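You operate a simulated robot arm through the tools that you are given. There is no shell and no other tool. Be economical: measure what you need, move in short steps, check, and stop when the job is done.

You run a simulated robot arm. Do the job below in one go: nothing can be reset, and whatever is moved stays where it is left.

TASK
Take the green jar and put it on top of the steel bowl with a white tab.

The check looks at the end state, three seconds after you hand in, the way a careful person would. Anything else that was tipped, shoved, dropped, spilled or broken makes it a failure.

THE ROBOT
A 7-joint arm with a two-finger parallel gripper, fixed in place. Base frame: the origin is at the foot of the arm, x ahead of it, y to its left, z up; the work surface is at about z = 0. Lengths are in m, angles in rad, forces in N, time in s.
With the tool pointing down near the work surface it reaches from about 0.24 to 0.62 m from the base axis. Its first joint turns from -1.152 to 1.152 rad. Payload 2.6 kg.
The tool frame sits at the grasp point between the pads (the TCP): z along the fingers, y along the line on which they close. The tips reach 0.03 m beyond it. The gripper opens to 0.094 m. The fingers are 0.028 m wide and 0.01 m thick; the gripper's body (0.05 by 0.096 m) begins 0.055 m behind the TCP.
Orientation is that of the tool frame in the base frame, as a unit quaternion [x, y, z, w]. With the fingers straight down and closing along the base's y, the tool's x points along the base's -x, its y along +y and its z along -z.

THE INTERFACE
- The arm moves only by the tool arm_command. Its argument "series" is a list of rows, each an object of numbers (a shift or turn left out is 0, a gripper value left out holds the last): "tx", "ty", "tz": the shift along the tool's x, y, z in m; "spin": the turn about the tool's z in rad; "hand": the gripper command, from -1 (shut) to 1 (fully open), values between in proportion. In form: [{"tx": .., "ty": .., "tz": .., "spin": .., "hand": ..}, ...]. A call has 1 to 10 rows; each row is the pose to reach, as a shift and turn from the pose commanded when the call began, along the tool's axes at that moment. Rows are played at 5 a second. More than 0.05 m and 0.15 rad between two rows, or a gripper value outside its range, and nothing of the call is played. Where a pose cannot be reached the arm comes as near as it can. A force on the tool above 40 N (or 10 N above the force at the start of the call, whichever is more), or a blocked arm, ends the call early, and 0.2 s more pass. Each finger travels about 0.072 m/s and halts on what it meets, pressing with about 36 N; the grip force reading is that of the motor and also rises with nothing between the fingers. The clock runs only during rows and for 0.2 s after the last one: add rows that repeat a pose to give the fingers time. The reply holds the time, the measured pose of the TCP, the force on the tool along the base axes, the opening and the grip force, in the units named above and with some noise, and new pictures: "pictures" is both (left out), scene, wrist or none.
- Cameras (640 x 400 px; columns grow to the right, rows downward): "scene" is fixed at [0.0394, 0.4386, 0.564]; the picture's right is [-0.76, -0.65, 0.00], its down [-0.41, 0.48, -0.78] and it looks along [0.51, -0.59, -0.63] (base axes); focal length 368 px, centre (320, 200). "wrist" rides on the gripper at [-0.037, 0, -0.058] in the tool frame; the picture's right is [0.00, -1.00, 0.00], its down [0.97, 0.00, -0.24] and it looks along [0.24, 0.00, 0.97] (tool axes); focal length 218 px, centre (320, 200). There is no depth. A picture from a camera that has moved, and an enlarged one, comes with that camera's place and axes in the base frame and with its lens. The place of the scene camera against the robot may be out by one fixed shift of up to 0.012 m in any direction.
- zoom(camera, box): a new picture of the part [left, top, right, bottom] of that camera's present view, enlarged. It takes no simulated time.
- sign_off(): hands the job in; it is judged then, once.

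Work in short steps. Places have to be worked out from the pictures, the camera data and where the tool is seen: move nearer, look again, correct. Check each grasp and each placing, and mend what went wrong. You have 90 turns and 170 pictures in all, those below and enlarged ones among them. Open the gripper and draw the arm clear of the work before you hand the job in, unless the task says otherwise; then end with one line.

The tools are called after ">>>" as name(argument=value, ...) on one line, values as JSON. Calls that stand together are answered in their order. arm_command: Moves the arm, as the interface text tells. Its arguments: {"type":"object","properties":{"series":{"type":"array","items":{"type":"object","properties":{"tx":{"type":"number"},"ty":{"type":"number"},"tz":{"type":"number"},"spin":{"type":"number"},"hand":{"type":"number"}}}},"pictures":{"type":"string","enum":["both","scene","wrist","none"]}},"required":["series"]} The other tools are called the same way: zoom (camera, box) takes an enlarged picture of a part of a camera's view; sign_off () hands the job in.

At the start:

```text
time: 0.0
position: [0.4412, 0.1049, 0.2623]
orientation: [0.0, 1.0, 0.0, 0.0]
ft_force: [-0.3, -0.4, -0.1]
finger_gap: 0.0941
grip_force: 0.0
```

scene: 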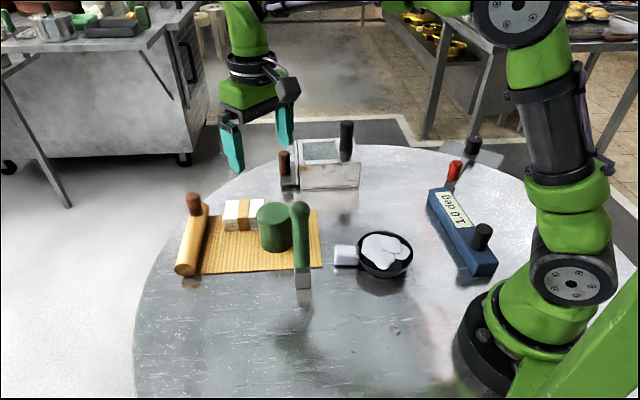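
wrist: 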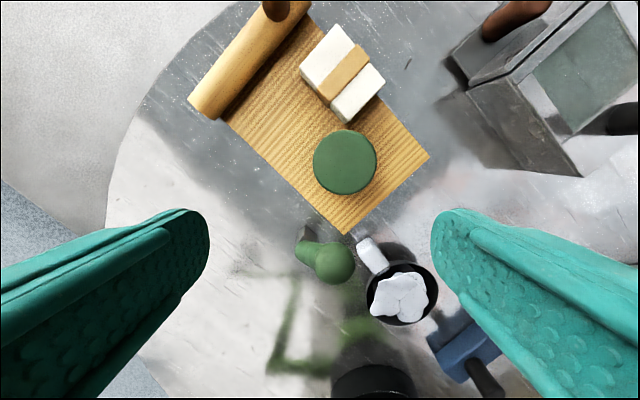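

The views show a green cylinder on a mat, a green round-headed item beside it, and a bowl with a white tab. I'll enlarge both views to tell which is which.

>>> zoom(camera="scene", box=[160, 160, 440, 335])

>>> zoom(camera="wrist", box=[220, 100, 540, 300])

>>> zoom(camera="scene", box=[270, 110, 510, 290])

```text
2.29 times, centred on (300, 248) of scene
camera zoom: at [0.0394, 0.4386, 0.564], right [-0.76, -0.65, 0.0], down [-0.41, 0.48, -0.78], along [0.51, -0.59, -0.63], focal length 841 px, centre (366, 91)
```

zoom: 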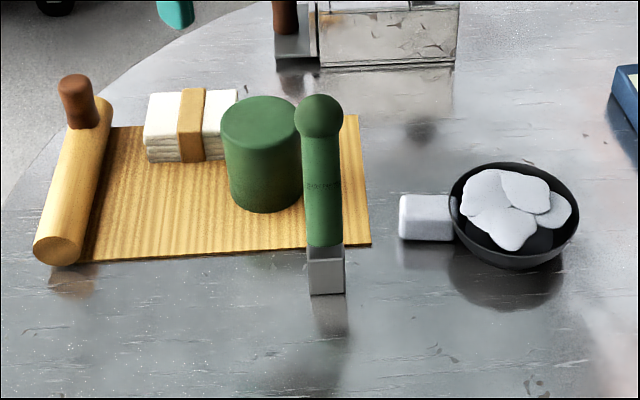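

```text
2.00 times, centred on (380, 200) of wrist
camera zoom: at [0.4786, 0.1046, 0.3198], right [0.0, -1.0, 0.0], down [-0.97, 0.0, 0.24], along [-0.24, 0.0, -0.97], focal length 436 px, centre (200, 200)
```

zoom: 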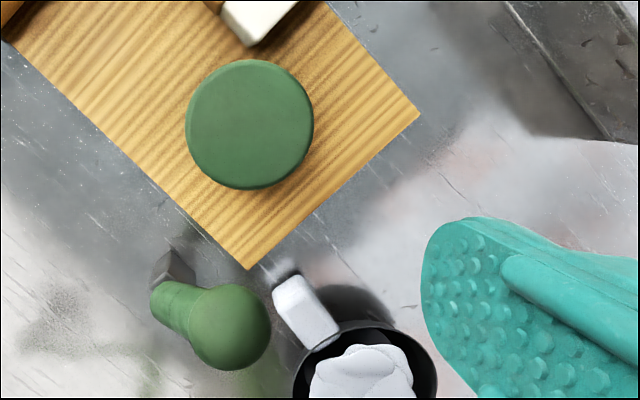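

```text
2.22 times, centred on (390, 200) of scene
camera zoom: at [0.0394, 0.4386, 0.564], right [-0.76, -0.65, 0.0], down [-0.41, 0.48, -0.78], along [0.51, -0.59, -0.63], focal length 817 px, centre (164, 200)
```

zoom: 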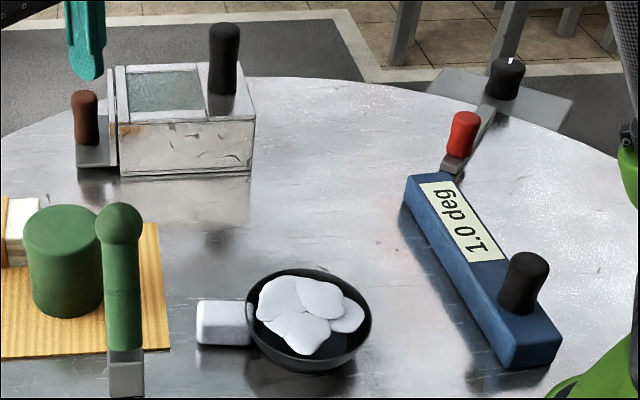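

The green jar is the cylinder, with its top at about (0.463, 0.079, 0.088) and a diameter of about 0.068. The green knobbed item next to it is tall, about z 0.16. The bowl is near (0.263, -0.015) with its rim around z 0.037. I'll go and look at the bowl from above first.

>>> arm_command(series=[{"tx": 0.03, "ty": -0.03}, {"tx": 0.06, "ty": -0.06}, {"tx": 0.1, "ty": -0.09}, {"tx": 0.141, "ty": -0.12}, {"tx": 0.141, "ty": -0.12}, {"tx": 0.141, "ty": -0.12}])

```text
refused: row 4 steps farther than a row can; nothing moved
```

A step was too long, so I'll use smaller ones.

>>> arm_command(series=[{"tx": 0.028, "ty": -0.024}, {"tx": 0.056, "ty": -0.048}, {"tx": 0.084, "ty": -0.072}, {"tx": 0.112, "ty": -0.096}, {"tx": 0.141, "ty": -0.12}, {"tx": 0.141, "ty": -0.12}, {"tx": 0.141, "ty": -0.12}])

```text
time: 1.6
position: [0.3008, -0.0158, 0.2645]
orientation: [0.0, 1.0, -0.001, 0.0]
ft_force: [-0.1, -0.5, 0.0]
finger_gap: 0.0939
grip_force: 0.1
camera wrist: at [0.3377, -0.0153, 0.321], right [0.0, -1.0, 0.0], down [-0.97, 0.0, 0.24], along [-0.24, 0.0, -0.97], focal length 218 px, centre (320, 200)
```

scene: 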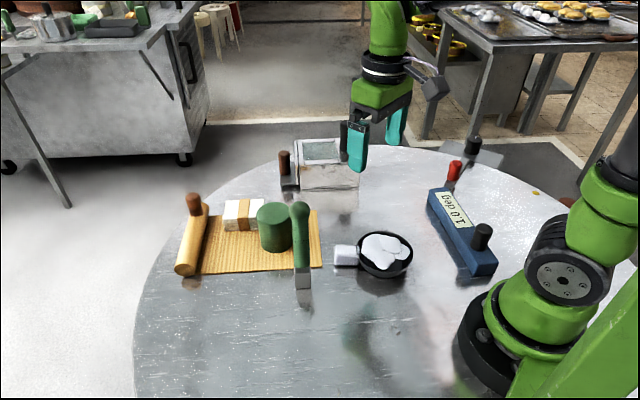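
wrist: 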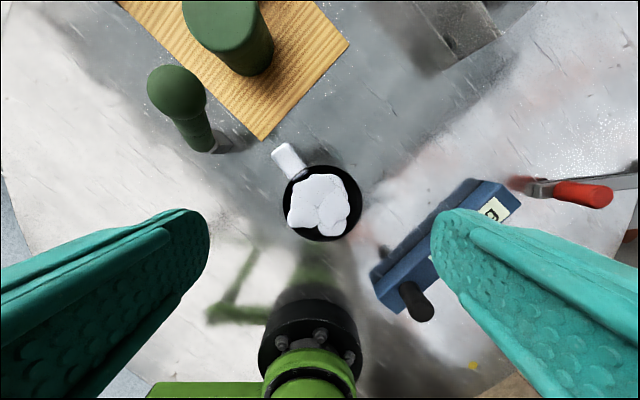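

The bowl's centre comes out at about (0.263, -0.017), with a rim diameter of about 0.10. I'll zoom in on its contents.

>>> zoom(camera="wrist", box=[240, 130, 400, 260])

>>> zoom(camera="scene", box=[325, 220, 425, 290])

```text
3.08 times, centred on (320, 195) of wrist
camera zoom: at [0.3377, -0.0153, 0.321], right [0.0, -1.0, 0.0], down [-0.97, 0.0, 0.24], along [-0.24, 0.0, -0.97], focal length 672 px, centre (320, 215)
```

zoom: 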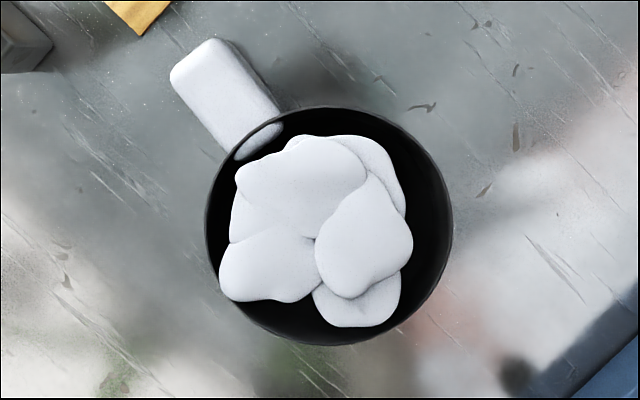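

```text
5.71 times, centred on (375, 255) of scene
camera zoom: at [0.0394, 0.4386, 0.564], right [-0.76, -0.65, 0.0], down [-0.41, 0.48, -0.78], along [0.51, -0.59, -0.63], focal length 2101 px, centre (6, -114)
```

zoom: 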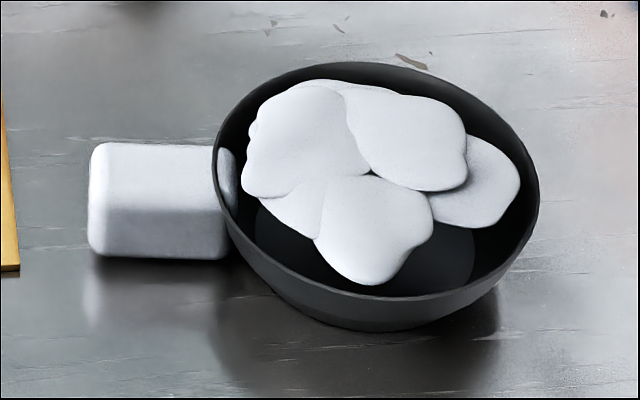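

The bowl's centre is (0.263, -0.018), with low white contents inside. Next I move above the jar, at about (0.463, 0.079).

>>> arm_command(series=[{"tx": -0.035, "ty": 0.0}, {"tx": -0.07, "ty": 0.02}, {"tx": -0.105, "ty": 0.05}, {"tx": -0.14, "ty": 0.08}, {"tx": -0.163, "ty": 0.094}, {"tx": -0.163, "ty": 0.094}, {"tx": -0.163, "ty": 0.094}], pictures="wrist")

```text
time: 3.2
position: [0.4639, 0.0785, 0.261]
orientation: [0.0, 1.0, 0.0, -0.001]
ft_force: [0.1, 0.5, 0.4]
finger_gap: 0.094
grip_force: 0.1
camera wrist: at [0.5008, 0.0791, 0.319], right [0.0, -1.0, 0.0], down [-0.97, 0.0, 0.24], along [-0.24, 0.0, -0.97], focal length 218 px, centre (320, 200)
```

wrist: 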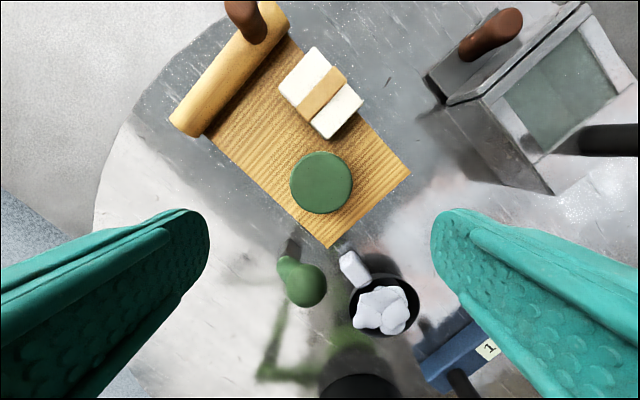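

The jar's centre is (0.4625, 0.0775), right under the tool. I'll descend partway and check again.

>>> arm_command(series=[{"tx": 0.001, "ty": -0.001, "tz": 0.04}, {"tx": 0.001, "ty": -0.001, "tz": 0.08}, {"tx": 0.001, "ty": -0.001, "tz": 0.12}, {"tx": 0.001, "ty": -0.001, "tz": 0.135}, {"tx": 0.001, "ty": -0.001, "tz": 0.135}, {"tx": 0.001, "ty": -0.001, "tz": 0.135}])

```text
time: 4.6
position: [0.4614, 0.0776, 0.1257]
orientation: [0.0, 1.0, 0.0, 0.0]
ft_force: [-0.5, -0.4, 0.2]
finger_gap: 0.0942
grip_force: 0.0
camera wrist: at [0.4994, 0.0775, 0.1842], right [0.0, -1.0, 0.0], down [-0.97, 0.0, 0.24], along [-0.24, 0.0, -0.97], focal length 218 px, centre (320, 200)
```

scene: 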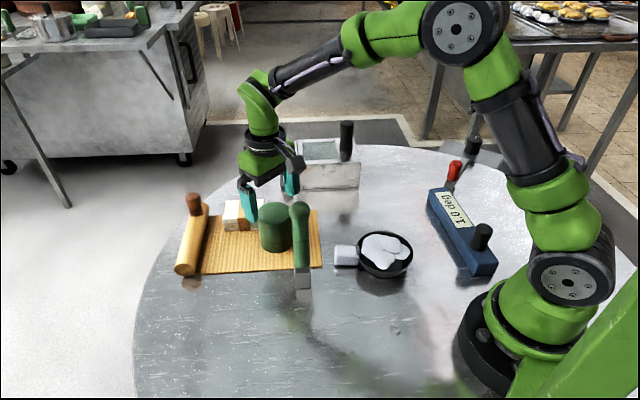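
wrist: 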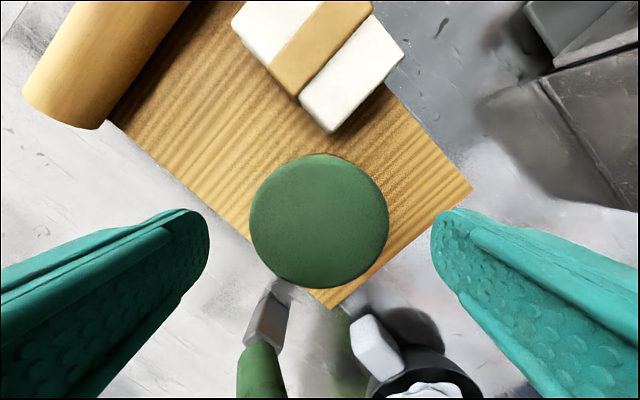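

The jar is centred at (0.4633, 0.0777), about 0.068 across, with its top near z 0.082. I'll descend to z 0.06 and close on it.

>>> arm_command(series=[{"tx": -0.002, "tz": 0.03}, {"tx": -0.002, "tz": 0.055}, {"tx": -0.002, "tz": 0.0655}, {"tx": -0.002, "tz": 0.0655}, {"tx": -0.002, "tz": 0.0655, "hand": -1}, {"tx": -0.002, "tz": 0.0655}, {"tx": -0.002, "tz": 0.0655}, {"tx": -0.002, "tz": 0.0655}])

```text
time: 5.8
position: [0.4672, 0.0761, 0.066]
orientation: [0.0, 1.0, -0.001, 0.005]
ft_force: [1.3, -0.9, 3.5]
finger_gap: 0.0726
grip_force: 26.5
stopped in row 5: the force on the tool passed its limit (the readings are from after the stop); the commanded pose is now the measured one
camera wrist: at [0.5044, 0.0756, 0.1239], right [0.0, -1.0, 0.0], down [-0.97, 0.0, 0.23], along [-0.23, 0.0, -0.97], focal length 218 px, centre (320, 200)
```

scene: 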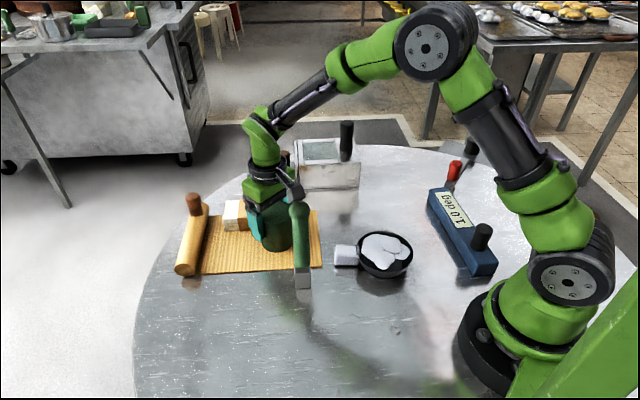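
wrist: 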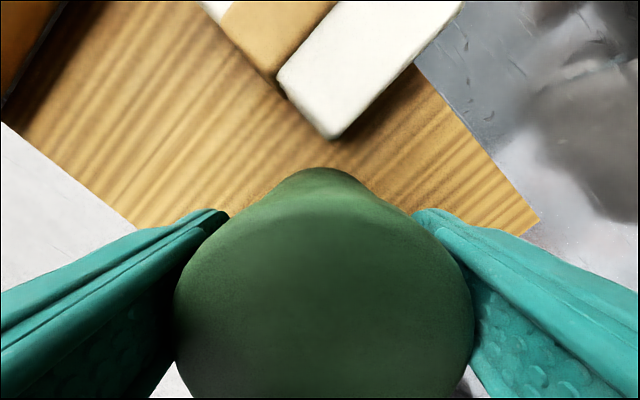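

The move was stopped early by a force, with the gap at 0.0726 and the tool slightly displaced. I'll look closely for what touched, because the dark block on the wrist may be near the tall green item.

>>> zoom(camera="scene", box=[220, 130, 350, 300])

>>> zoom(camera="wrist", box=[140, 140, 500, 400])

```text
2.35 times, centred on (285, 215) of scene
camera zoom: at [0.0393, 0.4386, 0.564], right [-0.76, -0.65, 0.0], down [-0.41, 0.48, -0.78], along [0.51, -0.59, -0.63], focal length 865 px, centre (402, 165)
```

zoom: 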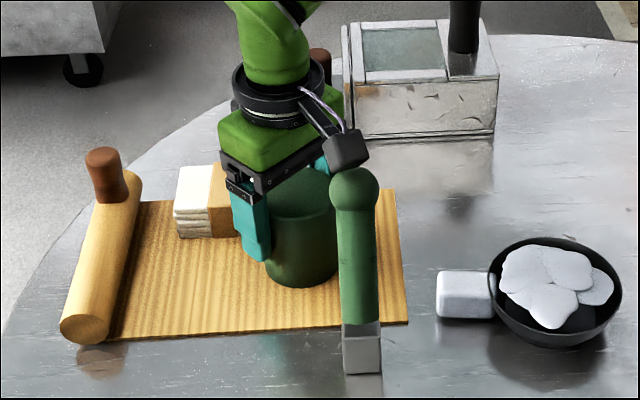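

```text
1.54 times, centred on (320, 270) of wrist
camera zoom: at [0.5044, 0.0756, 0.1239], right [0.0, -1.0, 0.0], down [-0.97, 0.0, 0.23], along [-0.23, 0.0, -0.97], focal length 336 px, centre (320, 92)
```

zoom: 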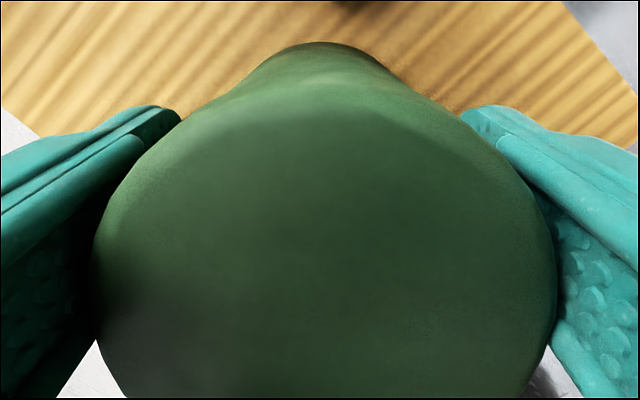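

The block on the tool's +x side is touching the head of the green knobbed item, which hasn't moved so far. I'll open, back off up and away from it, and then approach with the tool spun so the block swings clear.

>>> arm_command(series=[{"hand": 1}, {"tx": -0.003, "tz": -0.003}, {"tx": -0.005, "tz": -0.01}, {"tx": -0.006, "tz": -0.04}, {"tx": -0.006, "tz": -0.08}, {"tx": -0.006, "tz": -0.12}, {"tx": -0.006, "tz": -0.12}])

```text
time: 7.4
position: [0.4693, 0.0774, 0.1873]
orientation: [-0.001, 1.0, 0.0, 0.005]
ft_force: [-0.2, -0.7, -1.3]
finger_gap: 0.0941
grip_force: 0.2
camera wrist: at [0.5074, 0.0768, 0.2445], right [0.0, -1.0, 0.0], down [-0.97, 0.0, 0.23], along [-0.23, 0.0, -0.97], focal length 218 px, centre (320, 200)
```

scene: 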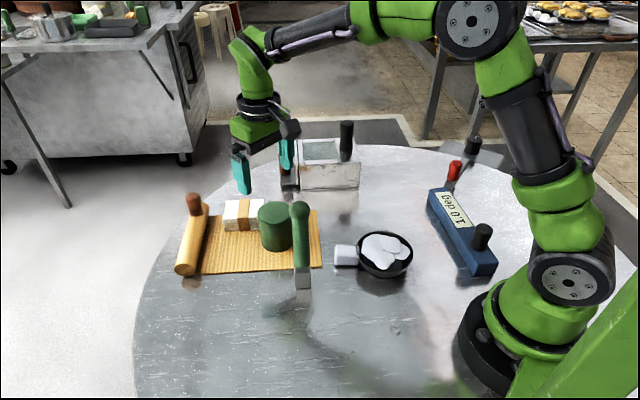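
wrist: 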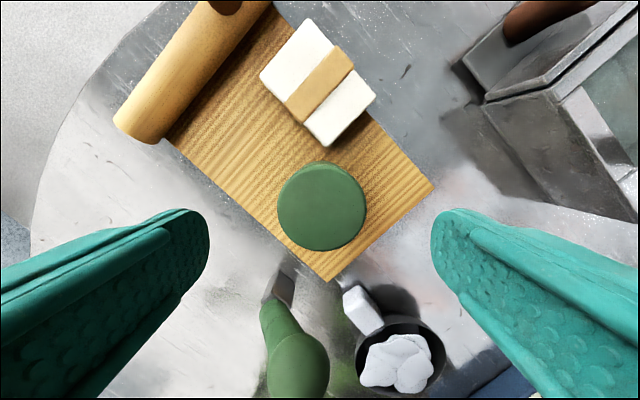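

Nothing was displaced. The jar is still at about (0.4625, 0.077). I'll spin -0.7 here to swing the block toward -y, then look.

>>> arm_command(series=[{"tx": 0.002, "spin": -0.14}, {"tx": 0.004, "spin": -0.28}, {"tx": 0.0065, "spin": -0.42}, {"tx": 0.0065, "spin": -0.56}, {"tx": 0.0065, "spin": -0.7}, {"tx": 0.0065, "spin": -0.7}, {"tx": 0.0065, "spin": -0.7}])

```text
time: 9.0
position: [0.465, 0.0773, 0.1854]
orientation: [-0.344, 0.939, -0.002, 0.004]
ft_force: [-0.6, 0.6, 0.6]
finger_gap: 0.0939
grip_force: 0.1
camera wrist: at [0.4936, 0.1002, 0.2433], right [0.64, -0.76, 0.01], down [-0.74, -0.63, 0.23], along [-0.17, -0.16, -0.97], focal length 218 px, centre (320, 200)
```

scene: 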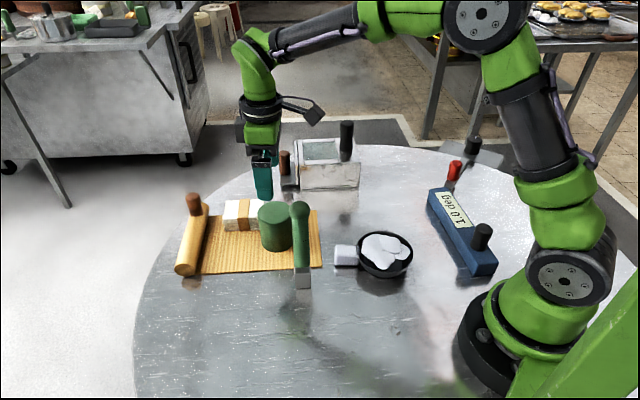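
wrist: 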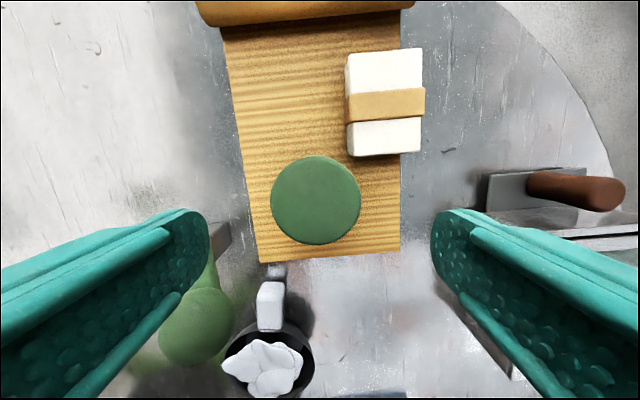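

The jar is under the tool with an offset of about 2 mm along tool x. The post head is at tool (0.054, 0.067), clear of the body and block, and the bundle's edge is clear of the right finger by about 18 mm. I'll descend partway and check.

>>> arm_command(series=[{"tx": 0.0025, "tz": 0.03}, {"tx": 0.0025, "tz": 0.06}, {"tx": 0.0025, "tz": 0.085}, {"tx": 0.0025, "tz": 0.1}, {"tx": 0.0025, "tz": 0.1}])

>>> zoom(camera="scene", box=[190, 100, 370, 300])

```text
time: 10.2
position: [0.4646, 0.0749, 0.0854]
orientation: [-0.342, 0.94, -0.002, 0.004]
ft_force: [0.7, -0.1, -0.6]
finger_gap: 0.0942
grip_force: 0.0
camera wrist: at [0.4926, 0.0985, 0.1428], right [0.64, -0.77, 0.01], down [-0.74, -0.62, 0.23], along [-0.18, -0.16, -0.97], focal length 218 px, centre (320, 200)
```

scene: 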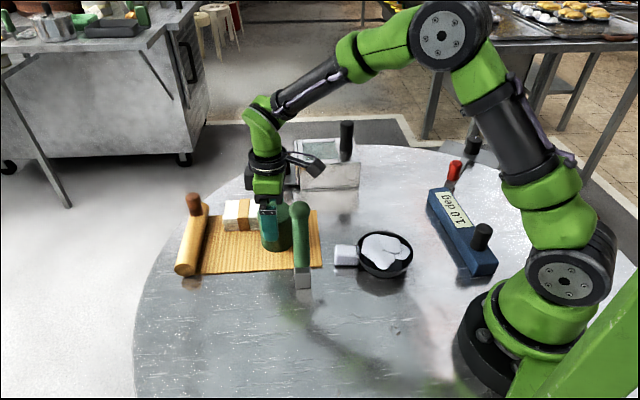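
wrist: 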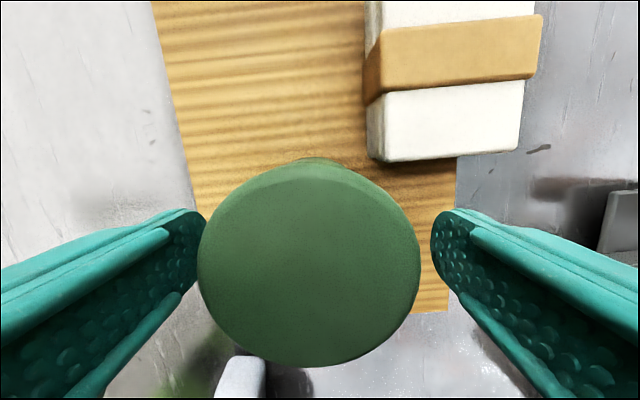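

```text
2.00 times, centred on (280, 200) of scene
camera zoom: at [0.0394, 0.4386, 0.564], right [-0.76, -0.65, 0.0], down [-0.41, 0.48, -0.78], along [0.51, -0.59, -0.63], focal length 736 px, centre (400, 200)
```

zoom: 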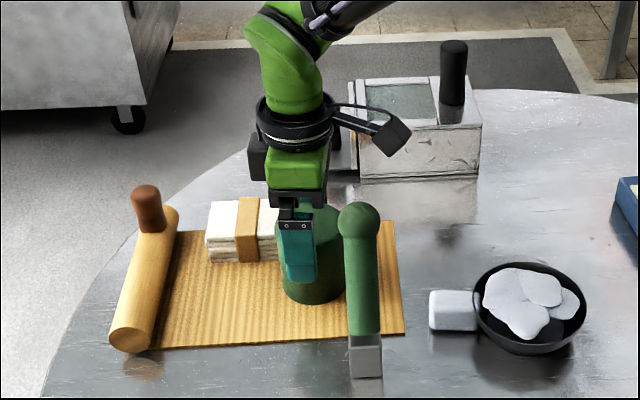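

The jar sits about 3.5 mm toward tool +y. I'll correct that, go down to z 0.06 and close.

>>> arm_command(series=[{"ty": 0.0035}, {"ty": 0.0035, "tz": 0.013}, {"ty": 0.0035, "tz": 0.025}, {"ty": 0.0035, "tz": 0.025}, {"ty": 0.0035, "tz": 0.025, "hand": -1}, {"ty": 0.0035, "tz": 0.025}, {"ty": 0.0035, "tz": 0.025}, {"ty": 0.0035, "tz": 0.025}])

```text
time: 12.0
position: [0.4625, 0.0779, 0.0603]
orientation: [-0.343, 0.939, -0.002, 0.003]
ft_force: [0.6, 0.8, -0.3]
finger_gap: 0.0707
grip_force: 35.9
camera wrist: at [0.4907, 0.1009, 0.1185], right [0.64, -0.77, 0.01], down [-0.74, -0.62, 0.23], along [-0.18, -0.16, -0.97], focal length 218 px, centre (320, 200)
```

scene: 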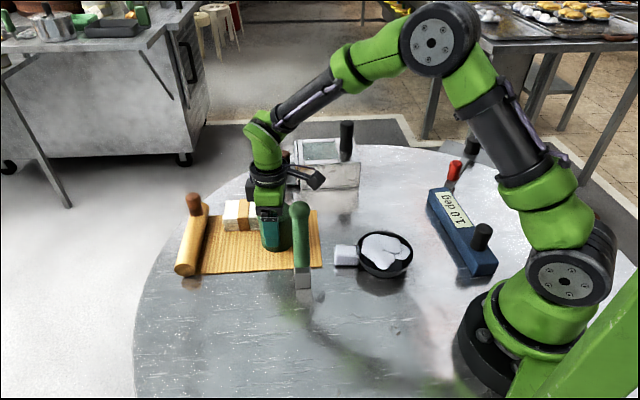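
wrist: 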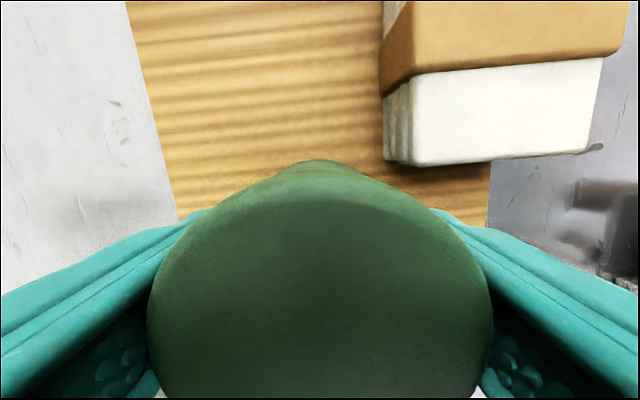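

The grip is firm at a gap of 0.0707. I'll lift straight up.

>>> arm_command(series=[{"tz": -0.01}, {"tz": -0.03}, {"tz": -0.06}, {"tz": -0.1}, {"tz": -0.14}, {"tz": -0.16}, {"tz": -0.16}])

```text
time: 13.6
position: [0.4601, 0.0765, 0.2203]
orientation: [-0.343, 0.939, -0.003, 0.003]
ft_force: [-0.5, 0.8, -1.3]
finger_gap: 0.0708
grip_force: 35.8
camera wrist: at [0.4893, 0.1009, 0.2778], right [0.64, -0.77, 0.01], down [-0.74, -0.62, 0.23], along [-0.18, -0.16, -0.97], focal length 218 px, centre (320, 200)
```

scene: 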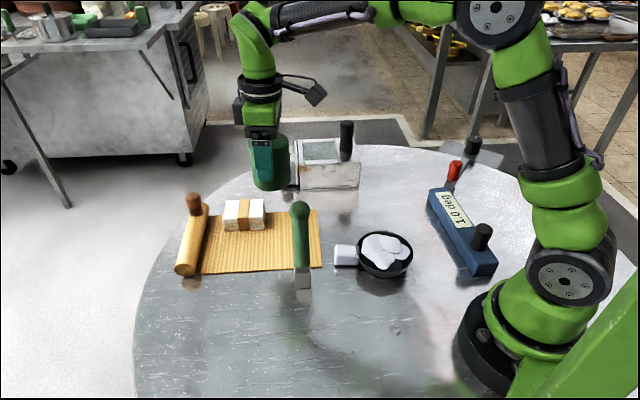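
wrist: 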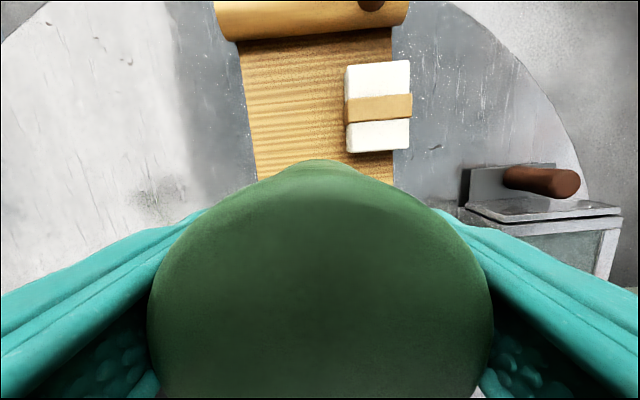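

The jar is held with its bottom at about z 0.16, and everything else is in place. I'll carry it toward -y first, to stay clear of the post, then toward the bowl.

>>> arm_command(series=[{"tx": 0.0204, "ty": -0.0242}, {"tx": 0.0408, "ty": -0.0484}, {"tx": 0.0612, "ty": -0.0727}, {"tx": 0.0913, "ty": -0.0473}, {"tx": 0.1214, "ty": -0.0218}, {"tx": 0.1514, "ty": 0.0037}, {"tx": 0.1815, "ty": 0.0291}, {"tx": 0.2116, "ty": 0.0546}, {"tx": 0.2116, "ty": 0.0546}, {"tx": 0.2116, "ty": 0.0546}])

```text
time: 15.8
position: [0.2636, -0.0174, 0.2177]
orientation: [-0.343, 0.939, -0.003, 0.004]
ft_force: [-0.1, 0.4, -0.9]
finger_gap: 0.0705
grip_force: 35.8
camera wrist: at [0.2921, 0.0061, 0.2759], right [0.64, -0.77, 0.01], down [-0.74, -0.62, 0.23], along [-0.18, -0.16, -0.97], focal length 218 px, centre (320, 200)
```

scene: 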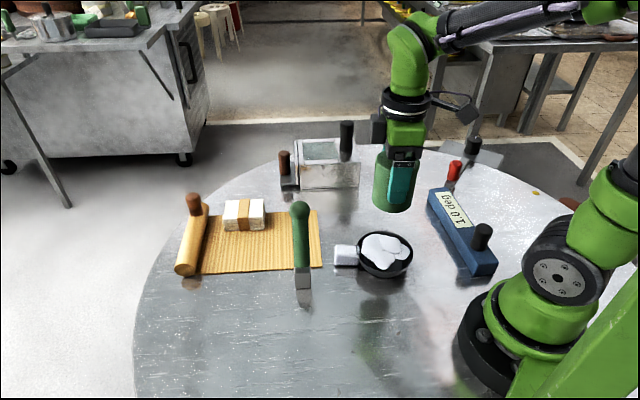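
wrist: 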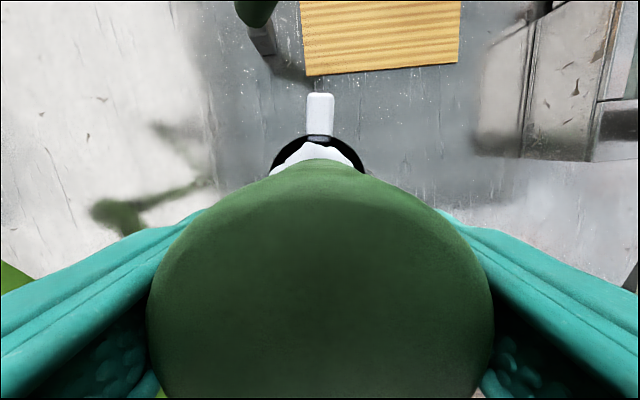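

The wrist view confirms the bowl's centre near (0.261, -0.019), with the jar right above it. I'll lower partway.

>>> arm_command(series=[{"tx": 0.002, "tz": 0.03}, {"tx": 0.002, "tz": 0.06}, {"tx": 0.002, "tz": 0.085}, {"tx": 0.002, "tz": 0.095}, {"tx": 0.002, "tz": 0.095}])

>>> zoom(camera="scene", box=[320, 160, 450, 290])

```text
time: 17.0
position: [0.2631, -0.0195, 0.1234]
orientation: [-0.343, 0.939, -0.002, 0.003]
ft_force: [-1.1, -0.6, -1.8]
finger_gap: 0.0702
grip_force: 35.9
camera wrist: at [0.2919, 0.0055, 0.1806], right [0.64, -0.77, 0.01], down [-0.74, -0.62, 0.23], along [-0.18, -0.16, -0.97], focal length 218 px, centre (320, 200)
```

scene: 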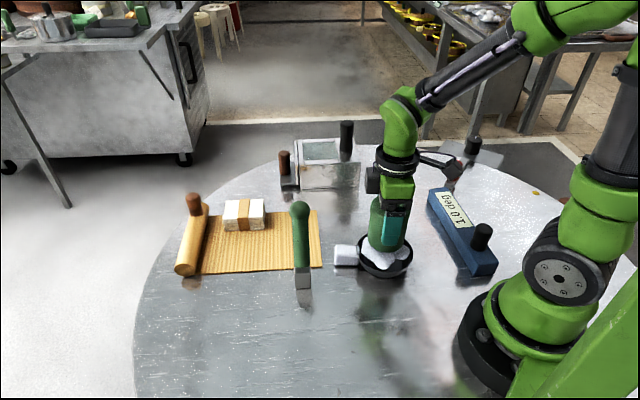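
wrist: 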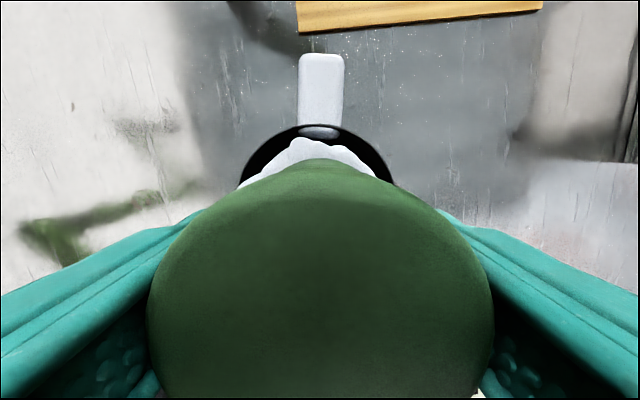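

```text
3.08 times, centred on (385, 225) of scene
camera zoom: at [0.0394, 0.4386, 0.564], right [-0.76, -0.65, 0.0], down [-0.41, 0.48, -0.78], along [0.51, -0.59, -0.63], focal length 1132 px, centre (120, 123)
```

zoom: 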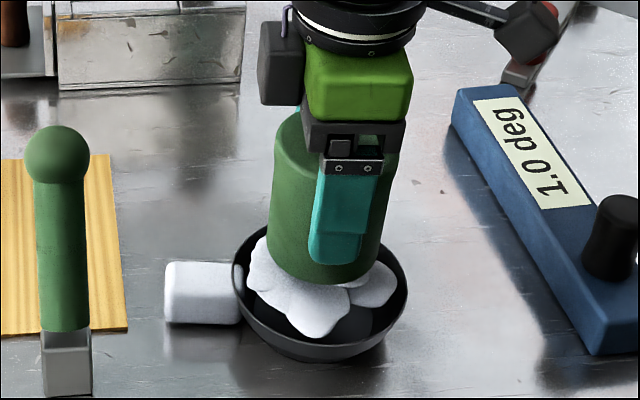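

The jar is centred over the bowl and the surroundings are clear. I'll lower in small steps while watching the force.

>>> arm_command(series=[{"tz": 0.005}, {"tz": 0.01}, {"tz": 0.015}, {"tz": 0.015}], pictures="none")

>>> zoom(camera="scene", box=[320, 180, 450, 290])

```text
time: 18.0
position: [0.2637, -0.0175, 0.1089]
orientation: [-0.343, 0.939, -0.002, 0.004]
ft_force: [0.4, -0.6, -1.6]
finger_gap: 0.0702
grip_force: 36.1
```

```text
3.64 times, centred on (385, 235) of scene
camera zoom: at [0.0394, 0.4386, 0.564], right [-0.76, -0.65, 0.0], down [-0.41, 0.48, -0.78], along [0.51, -0.59, -0.63], focal length 1337 px, centre (84, 73)
```

zoom: 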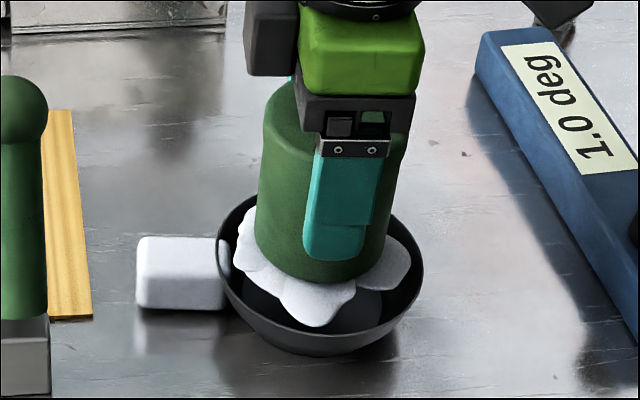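

No contact yet. I'll keep lowering gently.

>>> arm_command(series=[{"tz": 0.003}, {"tz": 0.006}, {"tz": 0.006}], pictures="none")

```text
time: 18.8
position: [0.2644, -0.019, 0.102]
orientation: [-0.343, 0.939, -0.003, 0.004]
ft_force: [0.3, 0.0, -1.6]
finger_gap: 0.0703
grip_force: 36.0
```

Still only the jar's own weight, so I continue.

>>> arm_command(series=[{"tz": 0.003}, {"tz": 0.005}, {"tz": 0.005}], pictures="none")

>>> zoom(camera="scene", box=[330, 190, 430, 290])

```text
time: 19.6
position: [0.2646, -0.0179, 0.0981]
orientation: [-0.343, 0.939, -0.002, 0.003]
ft_force: [0.5, 0.4, -1.2]
finger_gap: 0.0704
grip_force: 36.1
```

```text
4.00 times, centred on (380, 240) of scene
camera zoom: at [0.0394, 0.4386, 0.564], right [-0.76, -0.65, 0.0], down [-0.41, 0.48, -0.78], along [0.51, -0.59, -0.63], focal length 1471 px, centre (80, 40)
```

zoom: 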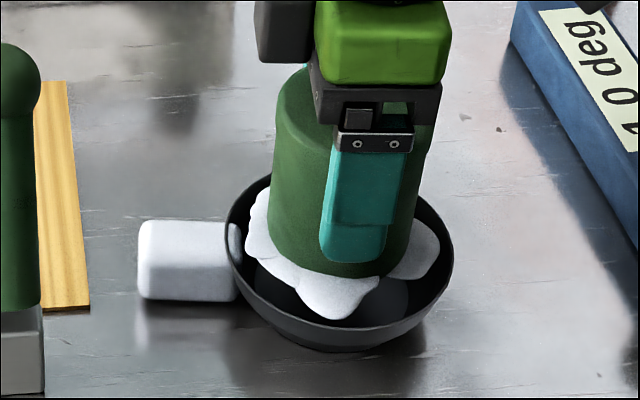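

>>> arm_command(series=[{"tz": 0.002}, {"tz": 0.004}, {"tz": 0.004}], pictures="none")

```text
time: 20.4
position: [0.2652, -0.0191, 0.0943]
orientation: [-0.342, 0.94, -0.003, 0.006]
ft_force: [-7.1, -1.2, 33.9]
finger_gap: 0.0704
grip_force: 35.8
```

Contact, at 34 N. I'll ease back up about 2 mm and look.

>>> arm_command(series=[{"tz": -0.001}, {"tz": -0.002}, {"tz": -0.002}])

>>> zoom(camera="scene", box=[330, 190, 430, 290])

```text
time: 21.2
position: [0.2632, -0.0177, 0.0953]
orientation: [-0.342, 0.94, -0.002, 0.003]
ft_force: [0.0, 0.5, 1.1]
finger_gap: 0.0701
grip_force: 35.9
camera wrist: at [0.2913, 0.0055, 0.153], right [0.64, -0.76, 0.0], down [-0.74, -0.63, 0.24], along [-0.18, -0.16, -0.97], focal length 218 px, centre (320, 200)
```

scene: 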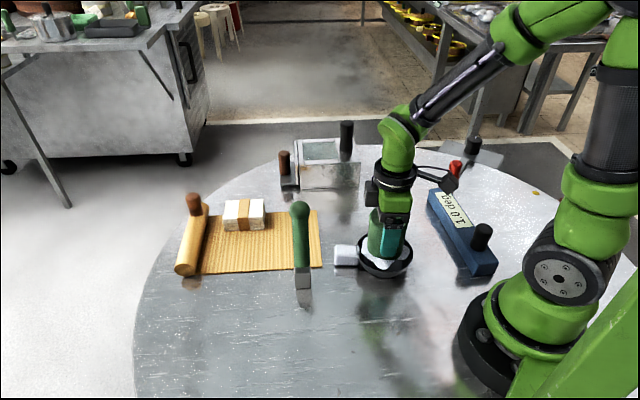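
wrist: 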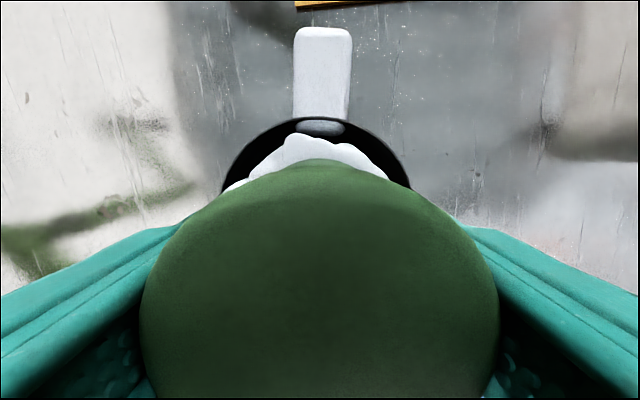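

```text
4.00 times, centred on (380, 240) of scene
camera zoom: at [0.0394, 0.4386, 0.564], right [-0.76, -0.65, 0.0], down [-0.41, 0.48, -0.78], along [0.51, -0.59, -0.63], focal length 1471 px, centre (80, 40)
```

zoom: 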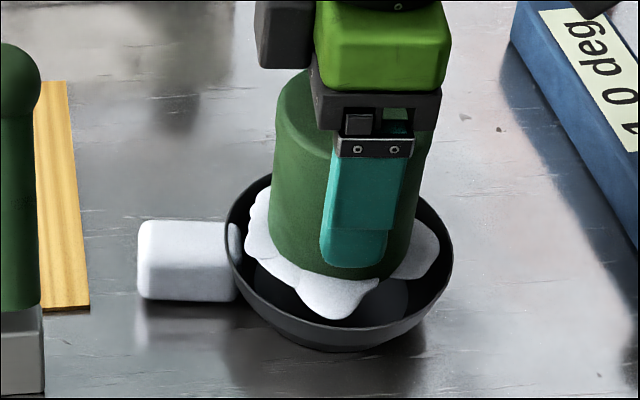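

The force is now about balanced with the jar resting on the contents, upright and centred. I'll open gradually.

>>> arm_command(series=[{"hand": 0.52}, {"hand": 0.56}, {"hand": 0.65}, {"hand": 0.8}, {"hand": 0.9}, {"hand": 0.9}])

>>> zoom(camera="scene", box=[330, 190, 430, 290])

```text
time: 22.6
position: [0.2636, -0.0189, 0.0961]
orientation: [-0.342, 0.94, -0.003, 0.005]
ft_force: [1.0, -0.1, 0.2]
finger_gap: 0.0892
grip_force: 0.0
camera wrist: at [0.292, 0.0053, 0.1538], right [0.64, -0.77, 0.01], down [-0.74, -0.62, 0.23], along [-0.18, -0.16, -0.97], focal length 218 px, centre (320, 200)
```

scene: 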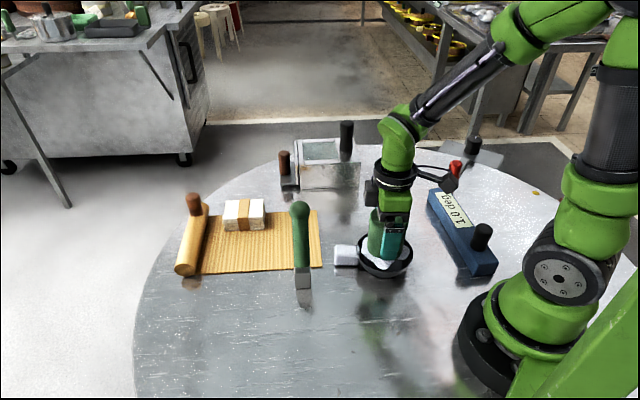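
wrist: 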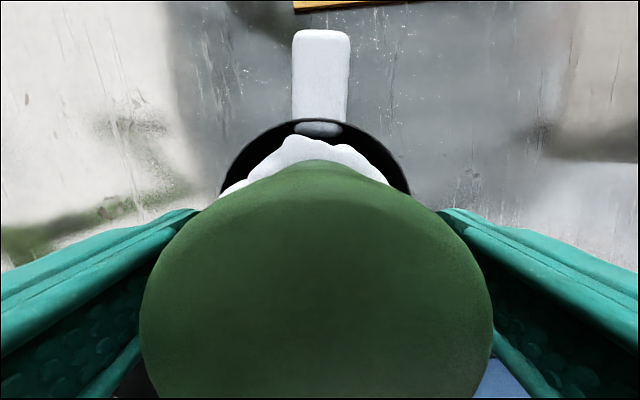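

```text
4.00 times, centred on (380, 240) of scene
camera zoom: at [0.0394, 0.4386, 0.564], right [-0.76, -0.65, 0.0], down [-0.41, 0.48, -0.78], along [0.51, -0.59, -0.63], focal length 1471 px, centre (80, 40)
```

zoom: 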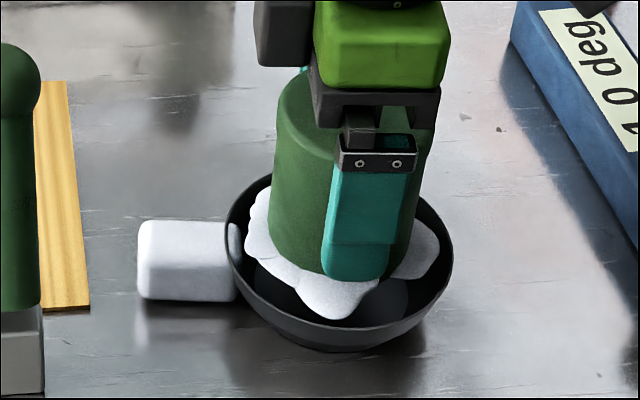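

The jar stayed put and the fingers are clear of it. I'll withdraw straight up.

>>> arm_command(series=[{"hand": 1}, {"tz": -0.02}, {"tz": -0.05}, {"tz": -0.09}, {"tz": -0.13}, {"tz": -0.17}, {"tz": -0.17}, {"tz": -0.17}])

>>> zoom(camera="scene", box=[330, 190, 430, 290])

```text
time: 24.4
position: [0.2618, -0.0189, 0.2661]
orientation: [-0.343, 0.939, -0.003, 0.004]
ft_force: [0.4, 1.1, -1.0]
finger_gap: 0.0941
grip_force: 0.1
camera wrist: at [0.2906, 0.0058, 0.3241], right [0.64, -0.77, 0.01], down [-0.74, -0.62, 0.23], along [-0.17, -0.16, -0.97], focal length 218 px, centre (320, 200)
```

scene: 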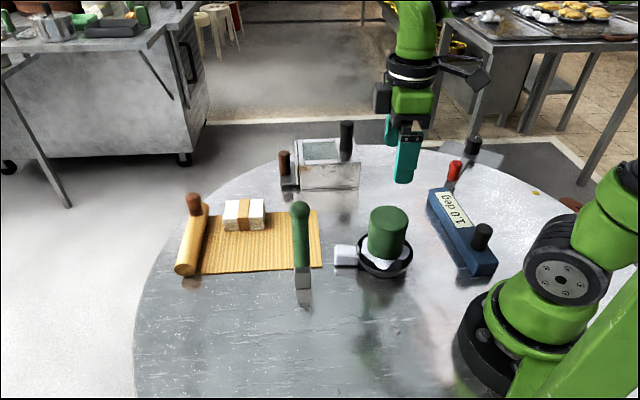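
wrist: 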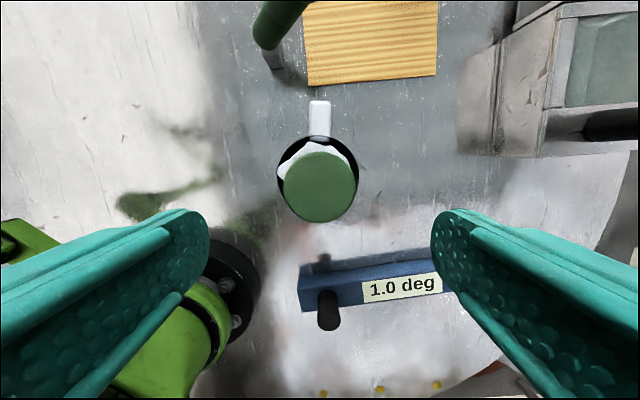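

```text
4.00 times, centred on (380, 240) of scene
camera zoom: at [0.0394, 0.4386, 0.564], right [-0.76, -0.65, 0.0], down [-0.41, 0.48, -0.78], along [0.51, -0.59, -0.63], focal length 1471 px, centre (80, 40)
```

zoom: 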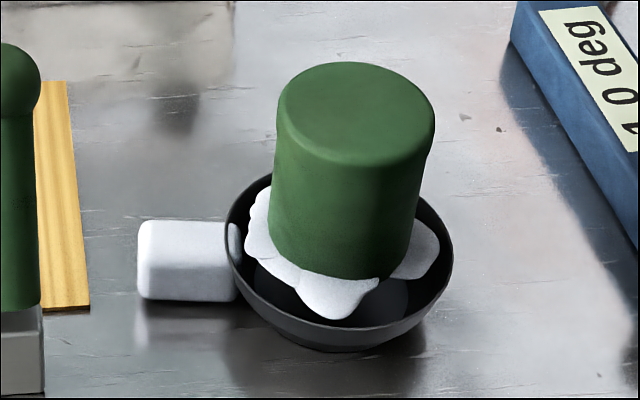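

The jar stands on the bowl, upright and centred, and nothing else has moved. I'll move the arm aside and recheck that it's stable.

>>> arm_command(series=[{"tx": -0.03, "tz": -0.02}, {"tx": -0.06, "tz": -0.03}, {"tx": -0.09, "tz": -0.03}, {"tx": -0.09, "tz": -0.03}, {"tx": -0.09, "tz": -0.03}, {"tx": -0.09, "tz": -0.03}, {"tx": -0.09, "tz": -0.03}])

>>> zoom(camera="scene", box=[330, 190, 430, 290])

```text
time: 26.0
position: [0.3317, 0.0401, 0.2961]
orientation: [-0.343, 0.939, -0.002, 0.003]
ft_force: [0.2, -0.3, -0.2]
finger_gap: 0.094
grip_force: 0.0
camera wrist: at [0.3597, 0.0635, 0.3541], right [0.64, -0.77, 0.01], down [-0.74, -0.62, 0.23], along [-0.18, -0.16, -0.97], focal length 218 px, centre (320, 200)
```

scene: 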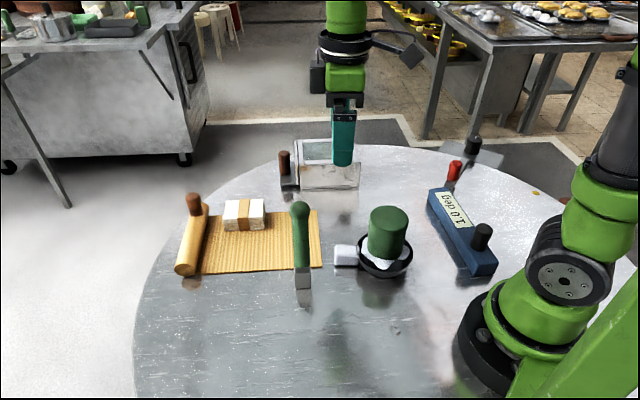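
wrist: 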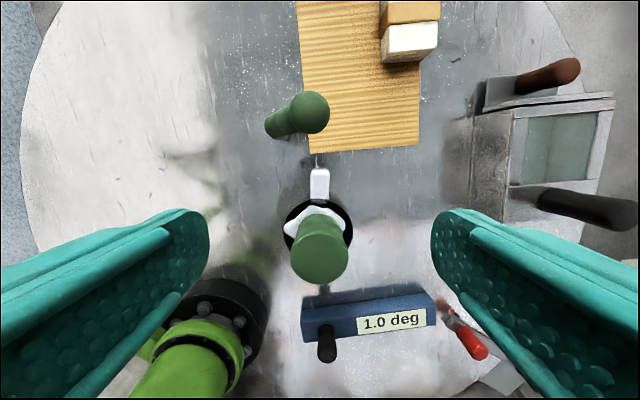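

```text
4.00 times, centred on (380, 240) of scene
camera zoom: at [0.0394, 0.4386, 0.564], right [-0.76, -0.65, 0.0], down [-0.41, 0.48, -0.78], along [0.51, -0.59, -0.63], focal length 1471 px, centre (80, 40)
```

zoom: 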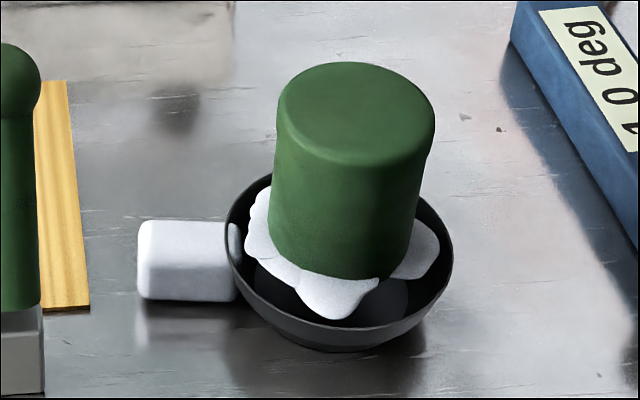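

The jar is stable, the gripper is open and the arm is clear, so I'm handing in.

>>> sign_off()

```text
The job is handed in.
```

The green jar is standing upright and steady on the bowl with the white tab, resting on the white contents; on the first approach the wrist block touched the green knobbed item, but nothing else appears to have moved.
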